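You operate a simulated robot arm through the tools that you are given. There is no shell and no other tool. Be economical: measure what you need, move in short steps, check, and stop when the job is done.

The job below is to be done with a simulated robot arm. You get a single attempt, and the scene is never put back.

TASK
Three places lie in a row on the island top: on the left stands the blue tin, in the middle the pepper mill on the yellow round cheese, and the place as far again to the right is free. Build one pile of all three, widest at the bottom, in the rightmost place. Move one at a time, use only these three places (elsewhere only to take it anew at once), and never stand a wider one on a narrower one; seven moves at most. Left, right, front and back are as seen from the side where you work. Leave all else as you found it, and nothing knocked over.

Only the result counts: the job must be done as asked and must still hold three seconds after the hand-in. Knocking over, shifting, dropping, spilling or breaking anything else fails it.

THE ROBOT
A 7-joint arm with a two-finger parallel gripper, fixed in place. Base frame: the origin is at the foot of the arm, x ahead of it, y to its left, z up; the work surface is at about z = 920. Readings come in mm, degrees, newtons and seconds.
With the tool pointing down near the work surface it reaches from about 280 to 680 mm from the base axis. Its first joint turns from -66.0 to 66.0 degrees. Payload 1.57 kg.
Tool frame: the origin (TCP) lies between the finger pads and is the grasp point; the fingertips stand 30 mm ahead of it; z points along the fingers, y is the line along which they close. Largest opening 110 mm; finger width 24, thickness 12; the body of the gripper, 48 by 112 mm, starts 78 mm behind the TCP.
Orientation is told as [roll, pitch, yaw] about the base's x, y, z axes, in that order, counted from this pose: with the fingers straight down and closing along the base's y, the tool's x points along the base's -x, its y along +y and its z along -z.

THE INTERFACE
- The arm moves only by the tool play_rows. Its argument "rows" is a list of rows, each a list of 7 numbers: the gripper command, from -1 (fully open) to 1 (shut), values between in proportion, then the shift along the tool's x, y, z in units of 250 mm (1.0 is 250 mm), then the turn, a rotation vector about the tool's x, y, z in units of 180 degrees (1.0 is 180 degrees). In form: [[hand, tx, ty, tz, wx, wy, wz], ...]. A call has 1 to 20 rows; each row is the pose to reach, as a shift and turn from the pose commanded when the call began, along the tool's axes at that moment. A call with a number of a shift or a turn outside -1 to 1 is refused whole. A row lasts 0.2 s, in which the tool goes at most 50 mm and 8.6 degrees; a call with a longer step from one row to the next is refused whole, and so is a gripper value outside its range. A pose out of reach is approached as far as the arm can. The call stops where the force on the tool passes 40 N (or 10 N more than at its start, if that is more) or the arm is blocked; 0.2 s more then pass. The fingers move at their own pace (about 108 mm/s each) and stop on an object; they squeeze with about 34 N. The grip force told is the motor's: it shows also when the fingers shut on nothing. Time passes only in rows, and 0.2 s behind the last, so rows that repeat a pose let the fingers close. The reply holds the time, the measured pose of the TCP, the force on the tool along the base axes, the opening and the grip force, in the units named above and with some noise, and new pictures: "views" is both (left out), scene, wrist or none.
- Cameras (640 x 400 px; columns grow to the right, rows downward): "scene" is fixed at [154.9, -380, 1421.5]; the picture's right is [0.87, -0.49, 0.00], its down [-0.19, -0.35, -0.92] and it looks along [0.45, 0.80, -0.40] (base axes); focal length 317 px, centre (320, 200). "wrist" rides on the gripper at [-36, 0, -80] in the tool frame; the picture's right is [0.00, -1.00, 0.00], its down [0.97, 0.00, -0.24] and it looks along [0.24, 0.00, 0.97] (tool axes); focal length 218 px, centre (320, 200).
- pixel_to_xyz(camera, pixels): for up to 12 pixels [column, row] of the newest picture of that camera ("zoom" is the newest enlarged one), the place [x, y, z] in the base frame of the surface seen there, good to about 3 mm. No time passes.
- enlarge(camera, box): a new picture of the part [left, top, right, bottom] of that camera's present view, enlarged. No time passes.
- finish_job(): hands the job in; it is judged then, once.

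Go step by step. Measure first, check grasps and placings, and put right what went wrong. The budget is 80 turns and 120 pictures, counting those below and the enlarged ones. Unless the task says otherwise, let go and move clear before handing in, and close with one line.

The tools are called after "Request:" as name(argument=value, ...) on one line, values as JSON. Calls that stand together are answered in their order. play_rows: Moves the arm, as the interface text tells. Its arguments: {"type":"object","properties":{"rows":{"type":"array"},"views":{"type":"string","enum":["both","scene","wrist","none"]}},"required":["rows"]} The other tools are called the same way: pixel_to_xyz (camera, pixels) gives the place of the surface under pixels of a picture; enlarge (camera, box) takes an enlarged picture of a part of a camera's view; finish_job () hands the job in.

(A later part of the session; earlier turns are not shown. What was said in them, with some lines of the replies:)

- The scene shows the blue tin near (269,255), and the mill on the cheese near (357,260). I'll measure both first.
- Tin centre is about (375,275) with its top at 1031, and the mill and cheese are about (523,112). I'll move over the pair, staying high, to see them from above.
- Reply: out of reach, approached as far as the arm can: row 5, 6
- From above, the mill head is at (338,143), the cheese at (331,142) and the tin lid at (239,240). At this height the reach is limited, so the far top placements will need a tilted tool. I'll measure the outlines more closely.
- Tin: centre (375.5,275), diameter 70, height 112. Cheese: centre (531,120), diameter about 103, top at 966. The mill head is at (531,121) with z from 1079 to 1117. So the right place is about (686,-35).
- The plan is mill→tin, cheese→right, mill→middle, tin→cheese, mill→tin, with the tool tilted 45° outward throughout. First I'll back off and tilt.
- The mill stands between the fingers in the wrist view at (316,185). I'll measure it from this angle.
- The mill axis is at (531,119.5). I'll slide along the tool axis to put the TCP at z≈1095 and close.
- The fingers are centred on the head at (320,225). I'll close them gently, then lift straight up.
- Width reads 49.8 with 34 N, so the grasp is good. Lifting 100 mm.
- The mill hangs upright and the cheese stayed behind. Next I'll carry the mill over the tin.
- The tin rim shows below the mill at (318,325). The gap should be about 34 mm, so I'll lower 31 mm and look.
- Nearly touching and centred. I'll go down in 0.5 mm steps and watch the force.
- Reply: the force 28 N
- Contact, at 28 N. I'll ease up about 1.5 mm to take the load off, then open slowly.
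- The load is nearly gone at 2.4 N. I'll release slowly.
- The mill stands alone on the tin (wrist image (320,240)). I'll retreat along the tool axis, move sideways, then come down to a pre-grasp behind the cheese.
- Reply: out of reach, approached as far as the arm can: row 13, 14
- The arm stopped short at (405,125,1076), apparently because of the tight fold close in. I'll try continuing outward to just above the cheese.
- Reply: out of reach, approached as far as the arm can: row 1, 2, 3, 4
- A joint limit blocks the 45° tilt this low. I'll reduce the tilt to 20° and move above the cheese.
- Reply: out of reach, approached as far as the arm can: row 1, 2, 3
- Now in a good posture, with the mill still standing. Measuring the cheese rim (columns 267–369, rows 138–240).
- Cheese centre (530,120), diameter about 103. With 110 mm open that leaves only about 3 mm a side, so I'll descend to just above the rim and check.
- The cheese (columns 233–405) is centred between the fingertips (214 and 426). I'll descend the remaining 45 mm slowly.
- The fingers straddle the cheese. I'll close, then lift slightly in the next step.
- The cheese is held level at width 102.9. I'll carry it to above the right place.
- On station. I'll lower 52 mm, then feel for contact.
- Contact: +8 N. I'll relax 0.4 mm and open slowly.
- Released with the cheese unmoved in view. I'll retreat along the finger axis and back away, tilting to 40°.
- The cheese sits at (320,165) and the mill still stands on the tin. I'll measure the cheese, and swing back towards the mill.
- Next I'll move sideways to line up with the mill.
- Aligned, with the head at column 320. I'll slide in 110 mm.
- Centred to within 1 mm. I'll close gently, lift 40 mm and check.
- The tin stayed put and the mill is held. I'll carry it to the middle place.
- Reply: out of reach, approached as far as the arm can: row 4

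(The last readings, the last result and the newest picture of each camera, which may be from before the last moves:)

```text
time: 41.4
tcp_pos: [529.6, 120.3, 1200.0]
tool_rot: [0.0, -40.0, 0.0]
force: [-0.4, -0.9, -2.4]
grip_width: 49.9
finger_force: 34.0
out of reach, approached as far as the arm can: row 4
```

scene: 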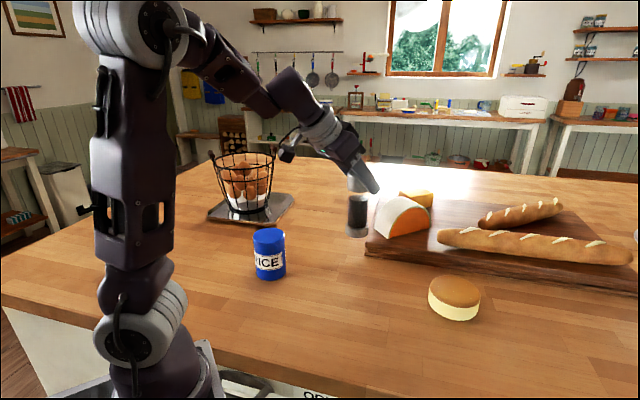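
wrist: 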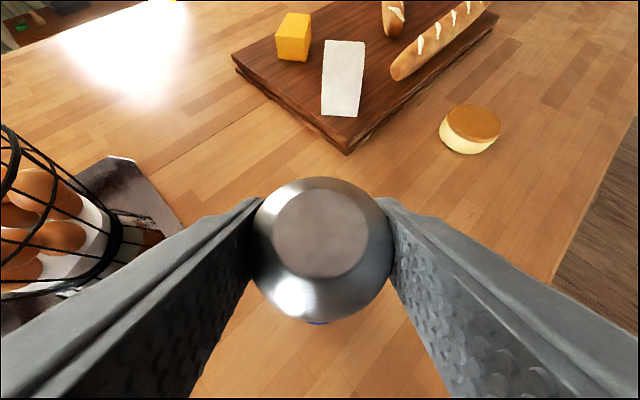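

Now down 145 mm to just above the table.

Request:
play_rows(rows=[[1, 0.04, 0, 0.048, 0, 0, 0], [1, 0.12, 0, 0.143, 0, 0, 0], [1, 0.21, 0, 0.25, 0, 0, 0], [1, 0.3, 0, 0.357, 0, 0, 0], [1, 0.35, 0, 0.417, 0, 0, 0], [1, 0.373, 0, 0.444, 0, 0, 0], [1, 0.373, 0, 0.444, 0, 0, 0]], views="scene")

```text
time: 43.0
tcp_pos: [528.2, 119.6, 1056.2]
tool_rot: [0.0, -39.9, 0.0]
force: [0.8, 0.0, -3.2]
grip_width: 50.1
finger_force: 34.4
```

scene: 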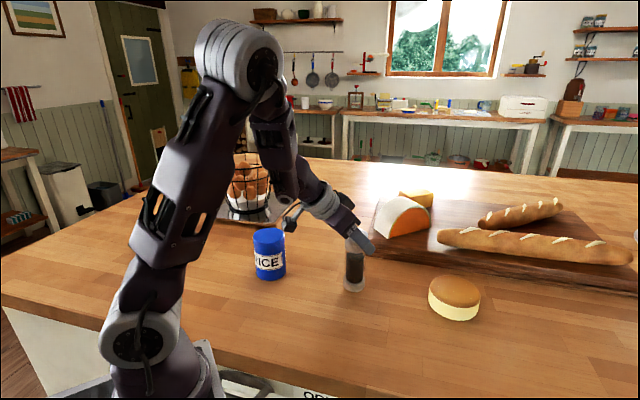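

Request:
play_rows(rows=[[1, 0.006, 0, 0.008, 0, 0, 0], [1, 0.0125, 0, 0.015, 0, 0, 0], [1, 0.014, 0, 0.0165, 0, 0, 0], [1, 0.0155, 0, 0.018, 0, 0, 0], [1, 0.0155, 0, 0.018, 0, 0, 0]], views="none")

```text
time: 44.2
tcp_pos: [529.8, 121.3, 1050.6]
tool_rot: [0.1, -39.8, 0.0]
force: [0.6, 0.2, -2.6]
grip_width: 49.9
finger_force: 34.3
```

Request:
play_rows(rows=[[1, 0.002, 0, 0.0025, 0, 0, 0], [1, 0.004, 0, 0.0045, 0, 0, 0], [1, 0.005, 0, 0.006, 0, 0, 0], [1, 0.005, 0, 0.006, 0, 0, 0]], views="none")

```text
time: 45.2
tcp_pos: [529.1, 120.8, 1048.4]
tool_rot: [0.0, -39.9, 0.0]
force: [-0.6, 0.2, -2.8]
grip_width: 50.0
finger_force: 34.4
```

Request:
play_rows(rows=[[1, 0.002, 0, 0.0025, 0, 0, 0], [1, 0.003, 0, 0.0035, 0, 0, 0], [1, 0.003, 0, 0.0035, 0, 0, 0]], views="none")

```text
time: 46.0
tcp_pos: [530.2, 120.3, 1048.3]
tool_rot: [0.0, -40.1, 0.0]
force: [-4.1, -1.1, 17.5]
grip_width: 49.7
finger_force: 33.5
```

Contact at 17 N. I'll relieve about 0.9 mm and check.

Request:
play_rows(rows=[[1, -0.0022, 0, -0.0026, 0, 0, 0], [1, -0.0022, 0, -0.0026, 0, 0, 0]], views="none")

```text
time: 46.6
tcp_pos: [528.8, 120.2, 1048.8]
tool_rot: [0.0, -39.9, -0.2]
force: [1.5, 1.6, 5.4]
grip_width: 50.0
finger_force: 33.2
```

Releasing slowly, then retreating along the tool axis.

Request:
play_rows(rows=[[0.05, 0, 0, 0, 0, 0, 0], [0.0, 0, 0, 0, 0, 0, 0], [-0.1, 0, 0, 0, 0, 0, 0], [-0.5, 0, 0, 0, 0, 0, 0], [-1, 0, 0, 0, 0, 0, 0], [-1, 0, 0, -0.05, 0, 0, 0], [-1, 0, 0, -0.2, 0, 0, 0], [-1, 0, 0, -0.36, 0, 0, 0], [-1, 0, 0, -0.5, 0, 0, 0], [-1, 0, 0, -0.5, 0, 0, 0]])

```text
time: 48.8
tcp_pos: [447.8, 121.6, 1144.2]
tool_rot: [0.1, -39.9, 0.0]
force: [0.2, -1.0, -0.4]
grip_width: 109.8
finger_force: 0.1
```

scene: 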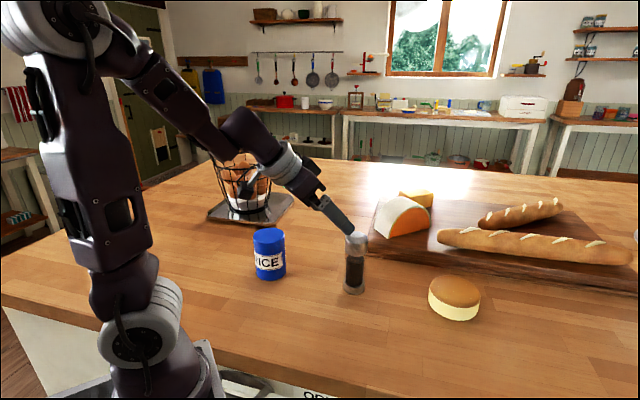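
wrist: 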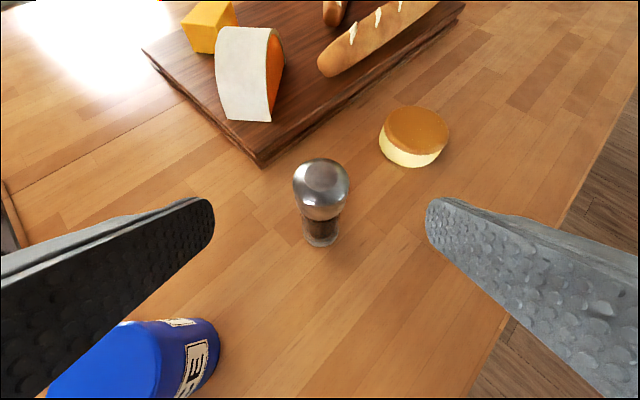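

The mill stands in the middle and the hand is clear. I'll go above and behind the tin, with the tilt back to 20°.

Request:
play_rows(rows=[[-1, 0.08, 0.1, -0.025, 0, 0.02, 0], [-1, 0.17, 0.22, -0.05, 0, 0.045, 0], [-1, 0.26, 0.34, -0.08, 0, 0.07, 0], [-1, 0.36, 0.47, -0.11, 0, 0.09, 0], [-1, 0.467, 0.614, -0.152, 0, 0.111, 0], [-1, 0.467, 0.614, -0.152, 0, 0.111, 0]])

```text
time: 50.2
tcp_pos: [335.3, 274.0, 1096.9]
tool_rot: [0.0, -19.9, -0.1]
force: [0.1, 0.4, 0.3]
grip_width: 110.1
finger_force: 0.1
```

scene: 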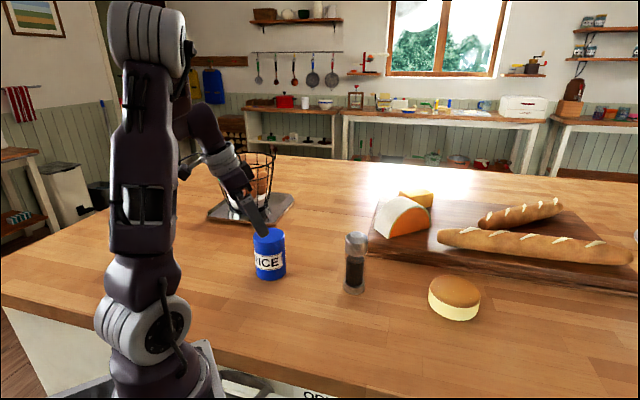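
wrist: 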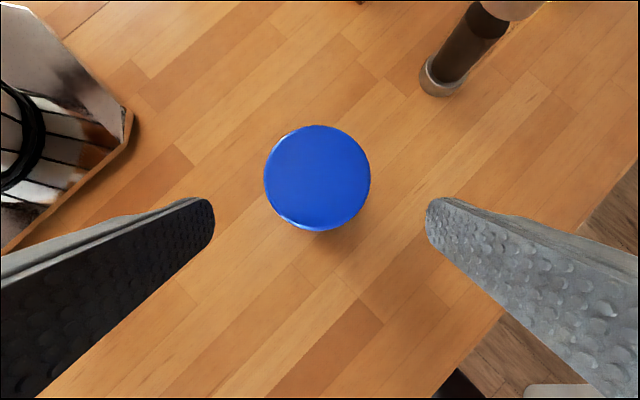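

The tin lid is at columns 263–371, about 2 mm left of centre. I'll measure the lid and the tray edge for clearance.

Request:
pixel_to_xyz(camera="wrist", pixels=[[266, 177], [369, 177], [317, 128], [317, 226], [134, 115], [125, 150], [60, 205], [20, 160], [438, 92]])

```text
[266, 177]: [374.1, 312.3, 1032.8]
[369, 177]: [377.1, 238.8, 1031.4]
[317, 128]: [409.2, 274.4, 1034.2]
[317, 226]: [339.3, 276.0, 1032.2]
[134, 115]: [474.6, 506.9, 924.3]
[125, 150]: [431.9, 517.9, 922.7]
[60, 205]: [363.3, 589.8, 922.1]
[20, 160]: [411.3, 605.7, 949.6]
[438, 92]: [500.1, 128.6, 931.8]
```

Tin centre is (375,275.3) and the tray is far off. I'll descend onto the tin.

Request:
play_rows(rows=[[-1, 0.001, 0.005, 0.1, 0, 0, 0], [-1, 0.002, 0.005, 0.22, 0, 0, 0], [-1, 0.003, 0.005, 0.34, 0, 0, 0], [-1, 0.004, 0.005, 0.44, 0, 0, 0], [-1, 0.004, 0.005, 0.475, 0, 0, 0], [-1, 0.004, 0.005, 0.475, 0, 0, 0]])

```text
time: 51.6
tcp_pos: [374.0, 275.6, 986.0]
tool_rot: [-0.1, -19.9, 0.0]
force: [-0.7, 0.2, 0.1]
grip_width: 109.8
finger_force: 0.0
```

scene: 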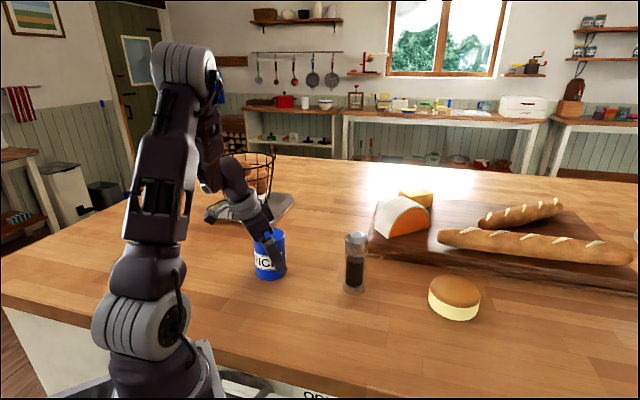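
wrist: 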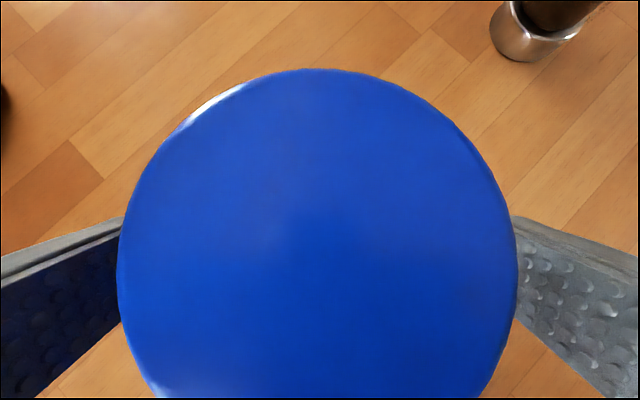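

Centred. I'll close gently and lift 50 mm.

Request:
play_rows(rows=[[-0.6, 0, 0, 0, 0, 0, 0], [-0.4, 0, 0, 0, 0, 0, 0], [-0.3, 0, 0, 0, 0, 0, 0], [-0.2, 0, 0, 0, 0, 0, 0], [1, 0, 0, 0, 0, 0, 0], [1, 0, 0, 0, 0, 0, 0], [1, 0, 0, 0, 0, 0, 0], [1, -0.01, 0, -0.028, 0, 0, 0], [1, -0.035, 0, -0.095, 0, 0, 0], [1, -0.06, 0, -0.165, 0, 0, 0], [1, -0.0684, 0, -0.188, 0, 0, 0], [1, -0.0684, 0, -0.188, 0, 0, 0]])

```text
time: 54.2
tcp_pos: [374.9, 276.1, 1036.3]
tool_rot: [0.1, -20.0, 0.0]
force: [-0.1, -0.9, -3.5]
grip_width: 73.0
finger_force: 34.8
```

scene: 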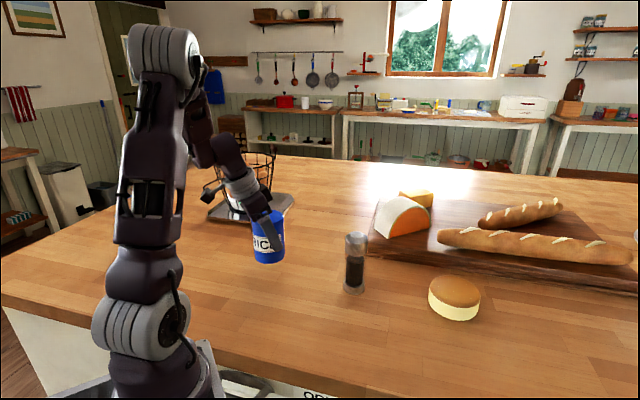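
wrist: 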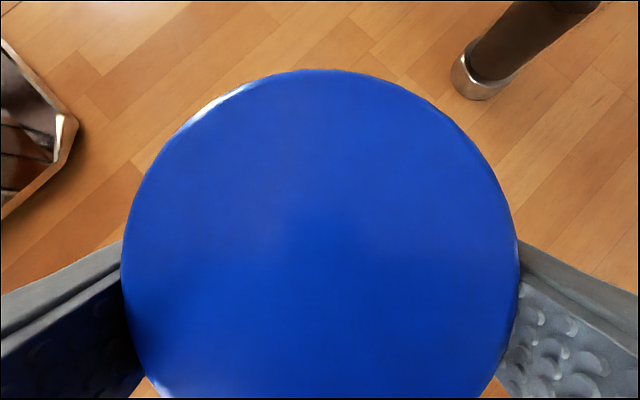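

The tin is held level (73 mm). I'll lift it well above the mill's height and start towards the right.

Request:
play_rows(rows=[[1, -0.04, 0, -0.11, 0, 0, 0], [1, -0.1, 0, -0.275, 0, 0, 0], [1, -0.155, 0, -0.43, 0, 0, 0], [1, -0.1915, 0, -0.526, 0, 0, 0], [1, -0.25, -0.062, -0.505, 0, 0, 0], [1, -0.34, -0.155, -0.473, 0, 0, 0], [1, -0.425, -0.248, -0.441, 0, 0, 0], [1, -0.425, -0.248, -0.441, 0, 0, 0]], views="scene")

```text
time: 56.0
tcp_pos: [436.4, 213.2, 1176.8]
tool_rot: [0.1, -20.0, -0.1]
force: [0.0, 0.5, -2.4]
grip_width: 73.2
finger_force: 33.2
```

scene: 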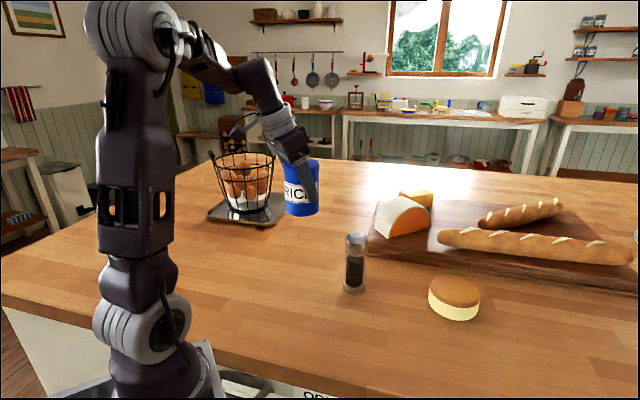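

The tin's bottom is at about 1111, against 1071 for the mill top. I'll pass over the mill.

Request:
play_rows(rows=[[1, -0.08, -0.084, 0.029, 0, 0, 0], [1, -0.2, -0.21, 0.073, 0, 0, 0], [1, -0.32, -0.337, 0.1165, 0, 0, 0], [1, -0.44, -0.463, 0.16, 0, 0, 0], [1, -0.56, -0.59, 0.204, 0, 0, 0], [1, -0.65, -0.684, 0.2367, 0, 0, 0], [1, -0.68, -0.716, 0.2476, 0, 0, 0], [1, -0.68, -0.716, 0.2476, 0, 0, 0]])

```text
time: 57.8
tcp_pos: [618.0, 34.1, 1174.6]
tool_rot: [0.0, -19.9, 0.0]
force: [-0.3, -0.5, -3.2]
grip_width: 73.3
finger_force: 33.8
```

scene: 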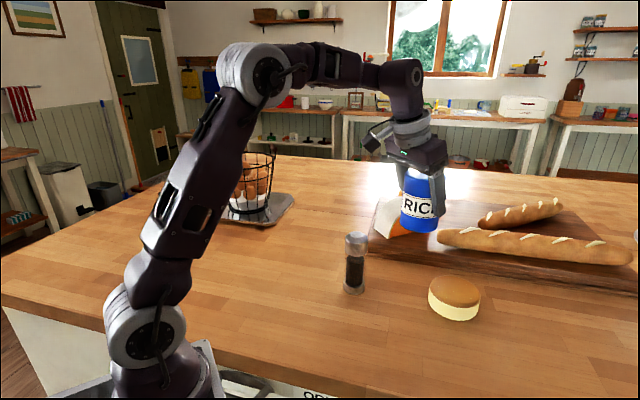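
wrist: 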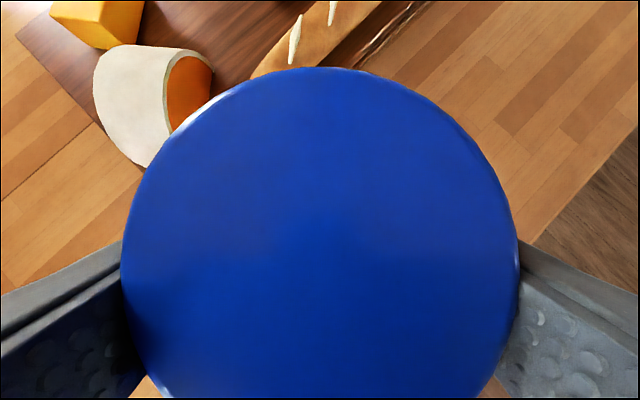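

Past the mill. I'll measure the cheese position from the scene view before placing.

Request:
enlarge(camera="scene", box=[400, 250, 510, 340])

Request:
pixel_to_xyz(camera="scene", pixels=[[455, 276], [455, 290], [455, 305], [431, 290], [479, 290], [430, 300], [480, 300], [454, 319], [440, 314], [468, 316]])

```text
4.44 times, centred on (455, 295) of scene
```

zoom: 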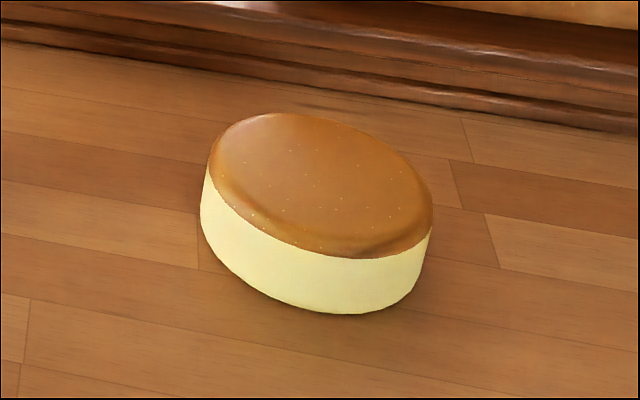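

```text
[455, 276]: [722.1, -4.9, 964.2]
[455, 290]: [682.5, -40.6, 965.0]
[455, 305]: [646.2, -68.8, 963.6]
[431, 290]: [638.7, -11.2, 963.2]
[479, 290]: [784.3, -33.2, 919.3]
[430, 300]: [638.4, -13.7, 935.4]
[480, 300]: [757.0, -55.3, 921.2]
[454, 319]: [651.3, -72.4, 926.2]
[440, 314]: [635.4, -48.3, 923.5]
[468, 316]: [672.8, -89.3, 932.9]
```

Cheese centre is about (683.5,-35.5). I'll move above it and down to a 13 mm gap.

Request:
play_rows(rows=[[1, -0.011, -0.045, 0.092, 0, 0, 0], [1, -0.026, -0.106, 0.219, 0, 0, 0], [1, -0.043, -0.173, 0.358, 0, 0, 0], [1, -0.058, -0.234, 0.485, 0, 0, 0], [1, -0.067, -0.27, 0.56, 0, 0, 0], [1, -0.069, -0.2784, 0.577, 0, 0, 0], [1, -0.069, -0.2784, 0.577, 0, 0, 0]], views="none")

Request:
enlarge(camera="scene", box=[340, 180, 540, 340])

```text
time: 59.4
tcp_pos: [684.2, -34.7, 1045.6]
tool_rot: [0.0, -20.0, 0.1]
force: [0.5, 0.0, -3.0]
grip_width: 73.3
finger_force: 33.9
```

```text
2.50 times, centred on (440, 260) of scene
```

zoom: 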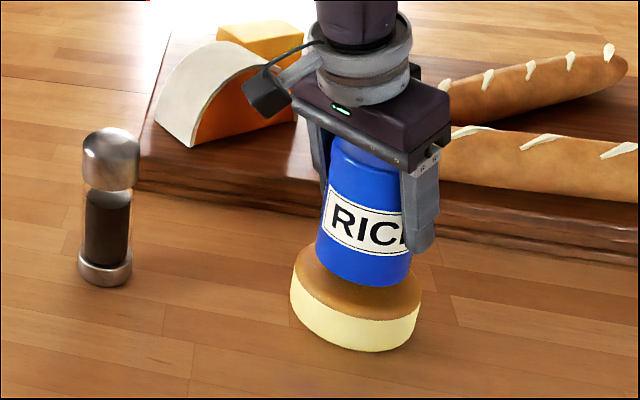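

Lined up well. Lowering 11 mm, then feeling for contact.

Request:
play_rows(rows=[[1, 0.007, 0, 0.019, 0, 0, 0], [1, 0.012, 0, 0.034, 0, 0, 0], [1, 0.015, 0, 0.0414, 0, 0, 0], [1, 0.015, 0, 0.0414, 0, 0, 0]], views="none")

Request:
play_rows(rows=[[1, 0.0014, 0, 0.0038, 0, 0, 0], [1, 0.0027, 0, 0.0075, 0, 0, 0], [1, 0.0027, 0, 0.0075, 0, 0, 0]], views="none")

```text
time: 60.4
tcp_pos: [682.8, -34.7, 1034.9]
tool_rot: [0.1, -20.1, 0.1]
force: [0.5, 1.0, -2.7]
grip_width: 73.1
finger_force: 34.2
```

```text
time: 61.2
tcp_pos: [682.7, -35.4, 1033.5]
tool_rot: [0.1, -19.9, -0.1]
force: [-0.5, 0.3, -2.2]
grip_width: 73.3
finger_force: 33.8
```

Request:
play_rows(rows=[[1, 0.0007, 0, 0.002, 0, 0, 0], [1, 0.0014, 0, 0.0038, 0, 0, 0], [1, 0.0014, 0, 0.0038, 0, 0, 0]], views="none")

```text
time: 62.0
tcp_pos: [683.0, -35.0, 1032.0]
tool_rot: [0.1, -20.0, 0.1]
force: [-0.1, 0.1, -2.2]
grip_width: 73.0
finger_force: 34.5
```

Request:
play_rows(rows=[[1, 0.0007, 0, 0.002, 0, 0, 0], [1, 0.0014, 0, 0.0038, 0, 0, 0], [1, 0.0014, 0, 0.0038, 0, 0, 0]], views="none")

```text
time: 62.8
tcp_pos: [683.4, -35.8, 1032.2]
tool_rot: [0.0, -20.0, 0.0]
force: [-4.7, 0.7, 9.8]
grip_width: 73.2
finger_force: 33.6
```

Contact: +10 N. I'll relieve 0.4 mm and release slowly, then look.

Request:
play_rows(rows=[[1, -0.0006, 0, -0.0016, 0, 0, 0], [-0.34, -0.0006, 0, -0.0016, 0, 0, 0], [-0.37, -0.0006, 0, -0.0016, 0, 0, 0], [-0.45, -0.0006, 0, -0.0016, 0, 0, 0], [-0.7, -0.0006, 0, -0.0016, 0, 0, 0], [-1, -0.0006, 0, -0.0016, 0, 0, 0], [-1, -0.0006, 0, -0.0016, 0, 0, 0]], views="none")

Request:
enlarge(camera="scene", box=[340, 180, 540, 340])

```text
time: 64.4
tcp_pos: [683.4, -35.2, 1031.0]
tool_rot: [0.0, -20.0, 0.0]
force: [0.6, -0.7, -0.3]
grip_width: 110.2
finger_force: 0.1
```

```text
2.50 times, centred on (440, 260) of scene
```

zoom: 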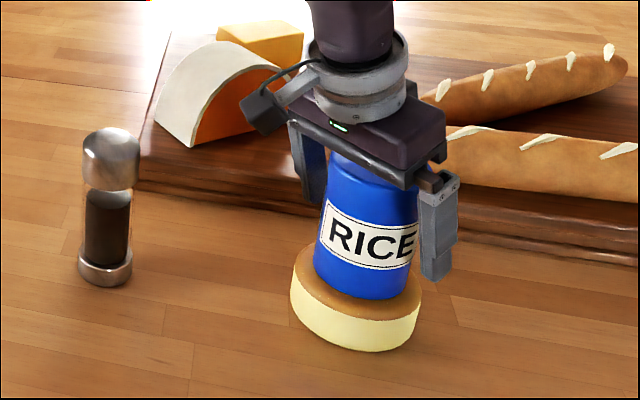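

The tin stands centred on the cheese. I'll retreat along the finger axis and re-tilt to 40°.

Request:
play_rows(rows=[[-1, 0, 0, -0.05, 0, 0, 0], [-1, 0, 0, -0.18, 0, 0, 0], [-1, 0, 0, -0.34, 0, 0, 0], [-1, 0, 0, -0.5, 0, 0, 0], [-1, 0.118, 0, -0.587, 0, -0.028, 0], [-1, 0.236, 0, -0.675, 0, -0.056, 0], [-1, 0.354, 0, -0.762, 0, -0.083, 0], [-1, 0.472, 0, -0.849, 0, -0.111, 0], [-1, 0.472, 0, -0.849, 0, -0.111, 0]])

```text
time: 66.4
tcp_pos: [498.6, -34.8, 1190.6]
tool_rot: [0.0, -40.0, 0.0]
force: [-0.9, -0.9, -0.2]
grip_width: 109.7
finger_force: 0.1
```

scene: 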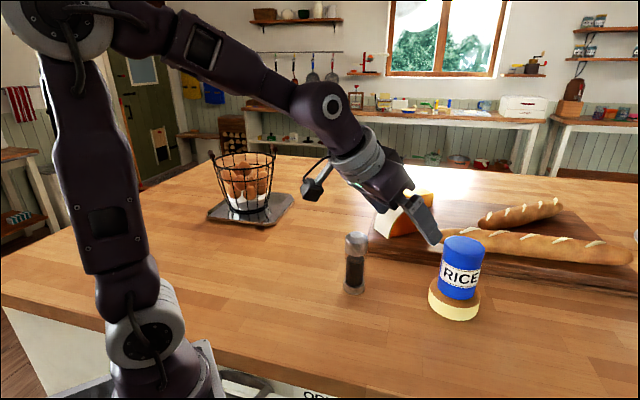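
wrist: 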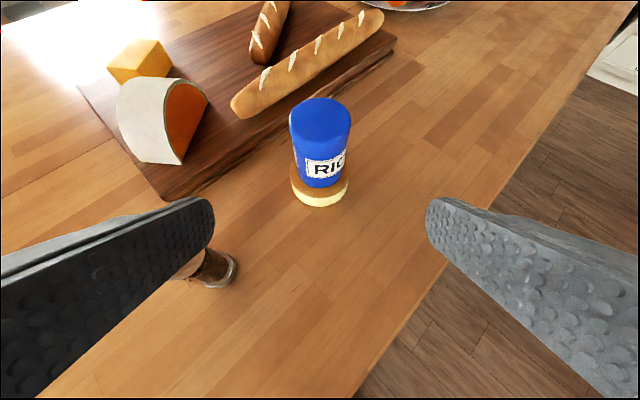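

Stack fine. I'll record the tin lid position and move to the mill pre-grasp.

Request:
pixel_to_xyz(camera="wrist", pixels=[[320, 100], [320, 137], [291, 118], [349, 118], [320, 118]])

Request:
play_rows(rows=[[-1, 0.05, 0.1, 0.003, 0, 0, 0], [-1, 0.12, 0.26, 0.006, 0, 0, 0], [-1, 0.19, 0.43, 0.01, 0, 0, 0], [-1, 0.25, 0.57, 0.0145, 0, 0, 0], [-1, 0.27, 0.62, 0.0155, 0, 0, 0], [-1, 0.27, 0.62, 0.0155, 0, 0, 0]], views="wrist")

```text
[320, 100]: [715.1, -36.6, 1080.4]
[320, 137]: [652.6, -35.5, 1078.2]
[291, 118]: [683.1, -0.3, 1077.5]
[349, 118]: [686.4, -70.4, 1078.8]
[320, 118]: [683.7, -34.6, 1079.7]
```

```text
time: 67.8
tcp_pos: [449.8, 121.8, 1144.2]
tool_rot: [0.0, -39.8, -0.1]
force: [-0.3, -0.8, -0.4]
grip_width: 110.0
finger_force: 0.0
```

wrist: 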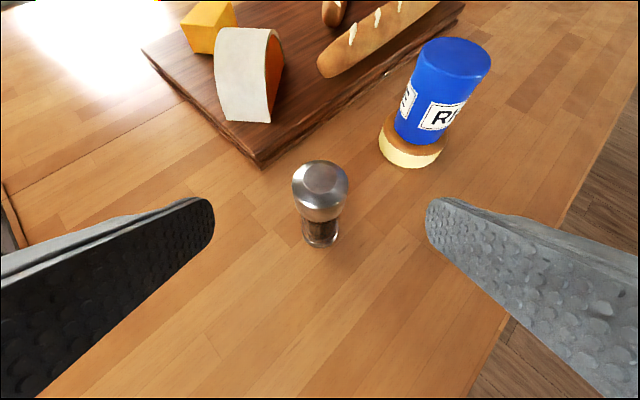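

Tin lid centre is (684,-35.4), top 1079. The mill is at column 320, so I'll slide in and check.

Request:
play_rows(rows=[[-1, 0, -0.001, 0.15, 0, 0, 0], [-1, 0, -0.001, 0.32, 0, 0, 0], [-1, 0, -0.001, 0.45, 0, 0, 0], [-1, 0, -0.001, 0.5, 0, 0, 0], [-1, 0, -0.001, 0.5, 0, 0, 0]], views="wrist")

```text
time: 69.0
tcp_pos: [532.0, 118.8, 1048.8]
tool_rot: [0.0, -39.9, 0.0]
force: [-1.0, 0.1, 0.0]
grip_width: 110.1
finger_force: 0.0
```

wrist: 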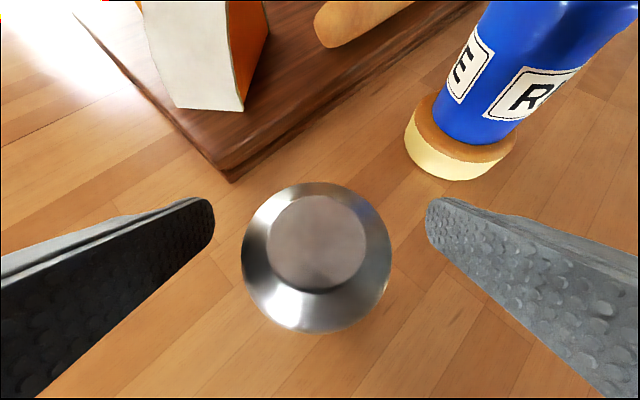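

The head centre is at column 317, so I'll nudge 1.3 mm left, close gently and lift.

Request:
play_rows(rows=[[-0.5, 0, 0.005, -0.005, 0, 0, 0], [-0.1, 0, 0.005, -0.005, 0, 0, 0], [0.0, 0, 0.005, -0.005, 0, 0, 0], [0.1, 0, 0.005, -0.005, 0, 0, 0], [0.3, 0, 0.005, -0.005, 0, 0, 0], [1, 0, 0.005, -0.005, 0, 0, 0], [1, 0, 0.005, -0.005, 0, 0, 0], [1, 0, 0.005, -0.005, 0, 0, 0], [1, -0.013, 0.005, -0.02, 0, 0, 0], [1, -0.08, 0.005, -0.1, 0, 0, 0], [1, -0.18, 0.005, -0.22, 0, 0, 0], [1, -0.28, 0.005, -0.339, 0, 0, 0], [1, -0.38, 0.005, -0.458, 0, 0, 0], [1, -0.45, 0.005, -0.541, 0, 0, 0], [1, -0.47, 0.005, -0.565, 0, 0, 0], [1, -0.47, 0.005, -0.565, 0, 0, 0]])

```text
time: 72.4
tcp_pos: [530.2, 119.5, 1232.5]
tool_rot: [0.0, -39.9, 0.0]
force: [-0.5, -0.1, -2.6]
grip_width: 49.8
finger_force: 33.5
```

scene: 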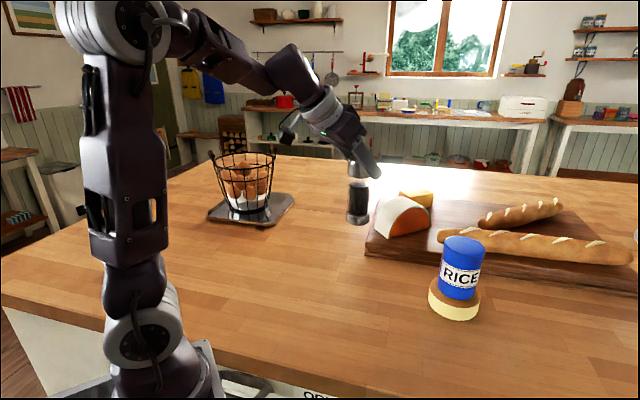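
wrist: 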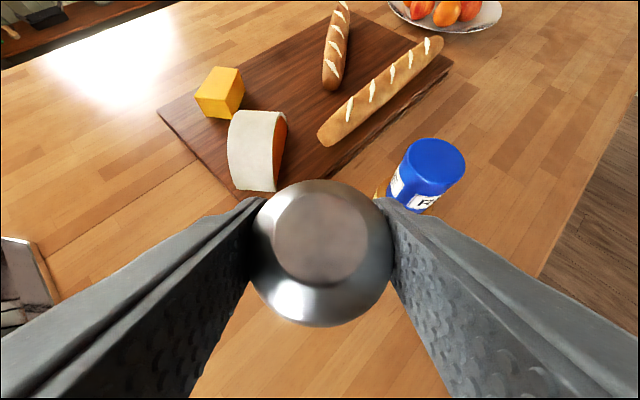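

The mill is held with its bottom at about 1103, against 1079 for the tin top. I'll carry it over the stack.

Request:
play_rows(rows=[[1, -0.04, -0.053, 0.034, 0, 0, 0], [1, -0.12, -0.158, 0.101, 0, 0, 0], [1, -0.22, -0.29, 0.185, 0, 0, 0], [1, -0.32, -0.421, 0.269, 0, 0, 0], [1, -0.41, -0.54, 0.344, 0, 0, 0], [1, -0.455, -0.6, 0.382, 0, 0, 0], [1, -0.471, -0.62, 0.3956, 0, 0, 0], [1, -0.471, -0.62, 0.3956, 0, 0, 0]])

```text
time: 74.2
tcp_pos: [683.3, -34.8, 1231.2]
tool_rot: [0.0, -39.8, -0.1]
force: [-0.8, 0.4, -1.5]
grip_width: 49.8
finger_force: 34.1
```

scene: 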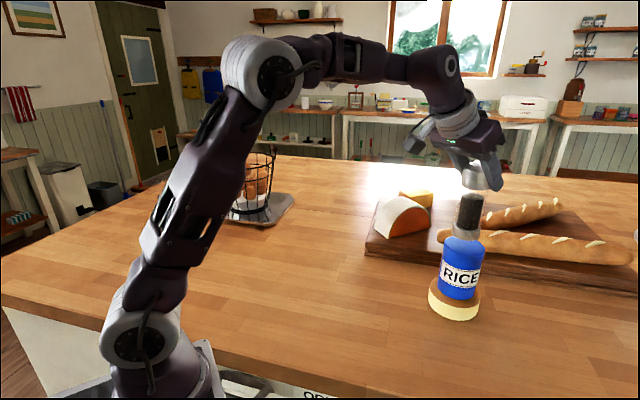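
wrist: 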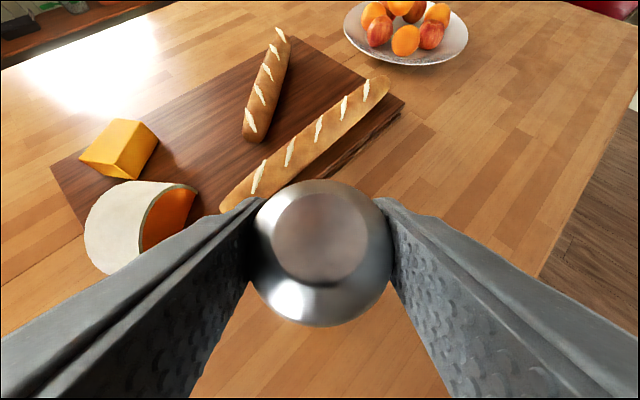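

Above the tin. Lowering 19 mm and checking alignment.

Request:
play_rows(rows=[[1, 0.02, 0, 0.024, 0, 0, 0], [1, 0.038, 0, 0.045, 0, 0, 0], [1, 0.049, 0, 0.058, 0, 0, 0], [1, 0.049, 0, 0.058, 0, 0, 0]], views="none")

Request:
enlarge(camera="scene", box=[400, 160, 540, 330])

```text
time: 75.2
tcp_pos: [683.5, -34.4, 1212.8]
tool_rot: [0.0, -39.9, 0.0]
force: [0.2, 0.2, -2.1]
grip_width: 49.8
finger_force: 34.4
```

```text
2.35 times, centred on (470, 245) of scene
```

zoom: 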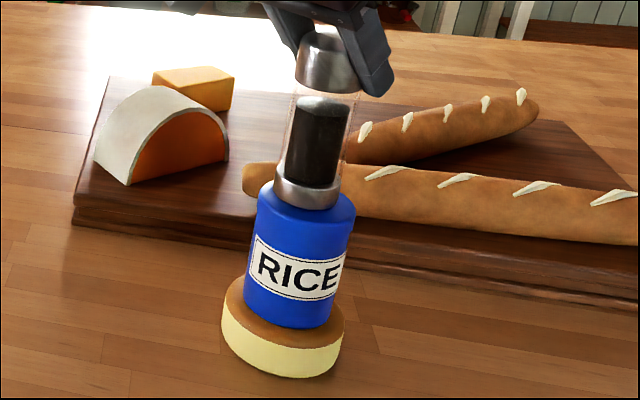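

Well centred. I'll go down in fine steps now.

Request:
play_rows(rows=[[1, 0.0026, 0, 0.003, 0, 0, 0], [1, 0.0051, 0, 0.0061, 0, 0, 0], [1, 0.0077, 0, 0.0092, 0, 0, 0], [1, 0.0077, 0, 0.0092, 0, 0, 0]], views="none")

Request:
play_rows(rows=[[1, 0.0013, 0, 0.0015, 0, 0, 0], [1, 0.0026, 0, 0.003, 0, 0, 0], [1, 0.0026, 0, 0.003, 0, 0, 0]], views="none")

```text
time: 76.2
tcp_pos: [684.9, -34.4, 1209.1]
tool_rot: [0.0, -39.9, 0.0]
force: [-0.4, 0.3, -2.6]
grip_width: 49.9
finger_force: 33.9
```

```text
time: 77.0
tcp_pos: [684.0, -34.7, 1209.4]
tool_rot: [0.0, -40.0, -0.1]
force: [0.0, 0.4, -2.9]
grip_width: 49.7
finger_force: 33.8
```

Request:
play_rows(rows=[[1, 0.0013, 0, 0.0015, 0, 0, 0], [1, 0.0026, 0, 0.003, 0, 0, 0], [1, 0.0026, 0, 0.003, 0, 0, 0]], views="none")

```text
time: 77.8
tcp_pos: [685.4, -34.8, 1206.8]
tool_rot: [0.0, -39.9, 0.1]
force: [1.1, -0.9, -2.5]
grip_width: 49.7
finger_force: 34.2
```

Request:
play_rows(rows=[[1, 0.0013, 0, 0.0015, 0, 0, 0], [1, 0.0026, 0, 0.003, 0, 0, 0], [1, 0.0026, 0, 0.003, 0, 0, 0]], views="none")

```text
time: 78.6
tcp_pos: [684.6, -34.2, 1207.3]
tool_rot: [0.0, -40.0, 0.1]
force: [-0.3, -1.0, 4.7]
grip_width: 50.0
finger_force: 34.2
```

Contact, with a light 5 N load. Releasing slowly, then a check.

Request:
play_rows(rows=[[1, -0.0005, 0, -0.0006, 0, 0, 0], [0.05, -0.0005, 0, -0.0006, 0, 0, 0], [0.0, -0.0005, 0, -0.0006, 0, 0, 0], [-0.1, -0.0005, 0, -0.0006, 0, 0, 0], [-0.5, -0.0005, 0, -0.0006, 0, 0, 0], [-1, -0.0005, 0, -0.0006, 0, 0, 0], [-1, -0.0005, 0, -0.0006, 0, 0, 0]])

```text
time: 80.2
tcp_pos: [684.2, -35.2, 1206.3]
tool_rot: [0.0, -39.9, 0.1]
force: [0.0, -1.4, -0.3]
grip_width: 110.3
finger_force: 0.1
```

scene: 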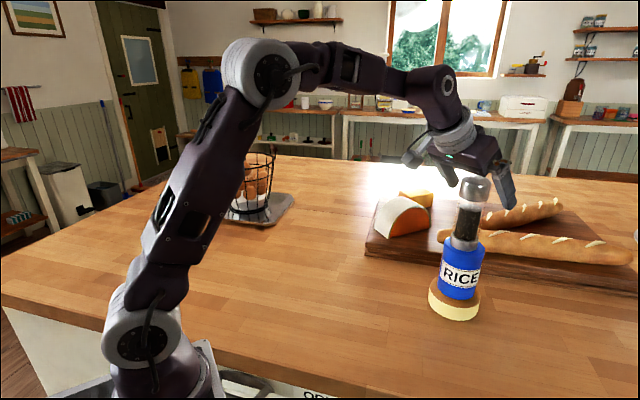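
wrist: 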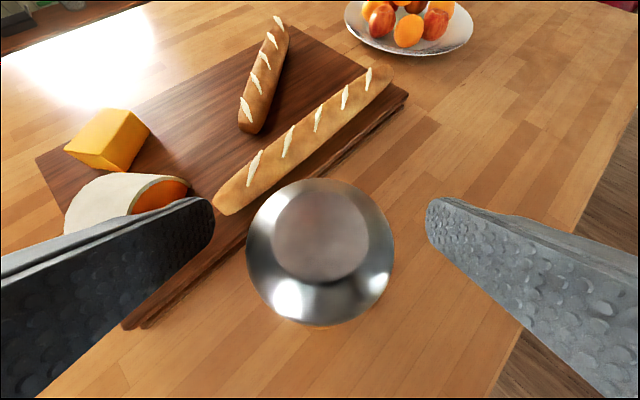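

The mill stands on the tin. I'll back the hand away.

Request:
play_rows(rows=[[-1, 0, 0, -0.05, 0, 0, 0], [-1, 0, 0, -0.17, 0, 0, 0], [-1, 0, 0, -0.34, 0, 0, 0], [-1, 0.12, 0, -0.44, 0, 0, 0], [-1, 0.24, 0, -0.54, 0, 0, 0], [-1, 0.36, 0, -0.64, 0, 0, 0], [-1, 0.36, 0, -0.64, 0, 0, 0]])

Request:
enlarge(camera="scene", box=[400, 160, 540, 330])

```text
time: 81.8
tcp_pos: [512.6, -35.9, 1273.5]
tool_rot: [0.0, -40.0, -0.1]
force: [0.1, -0.1, -0.8]
grip_width: 110.1
finger_force: 0.1
```

scene: 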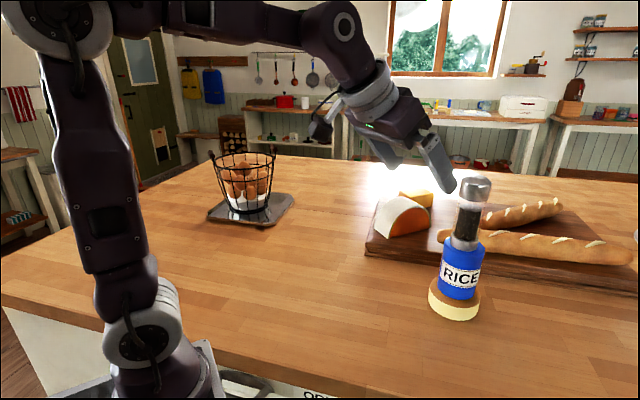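
wrist: 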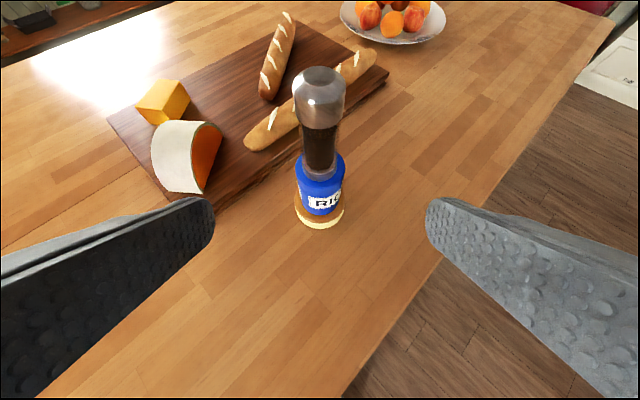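

```text
2.35 times, centred on (470, 245) of scene
```

zoom: 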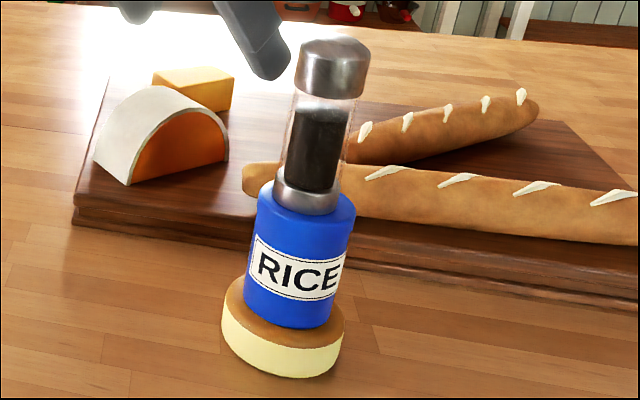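

The pile of cheese, tin and mill stands upright in the right place, the hand is clear, and everything else looks untouched. I'm handing in.

Request:
finish_job()

```text
The job is handed in.
```

The cheese, tin and mill are now one pile in the rightmost place, widest at the bottom; it took five moves, and nothing else was touched or knocked over.
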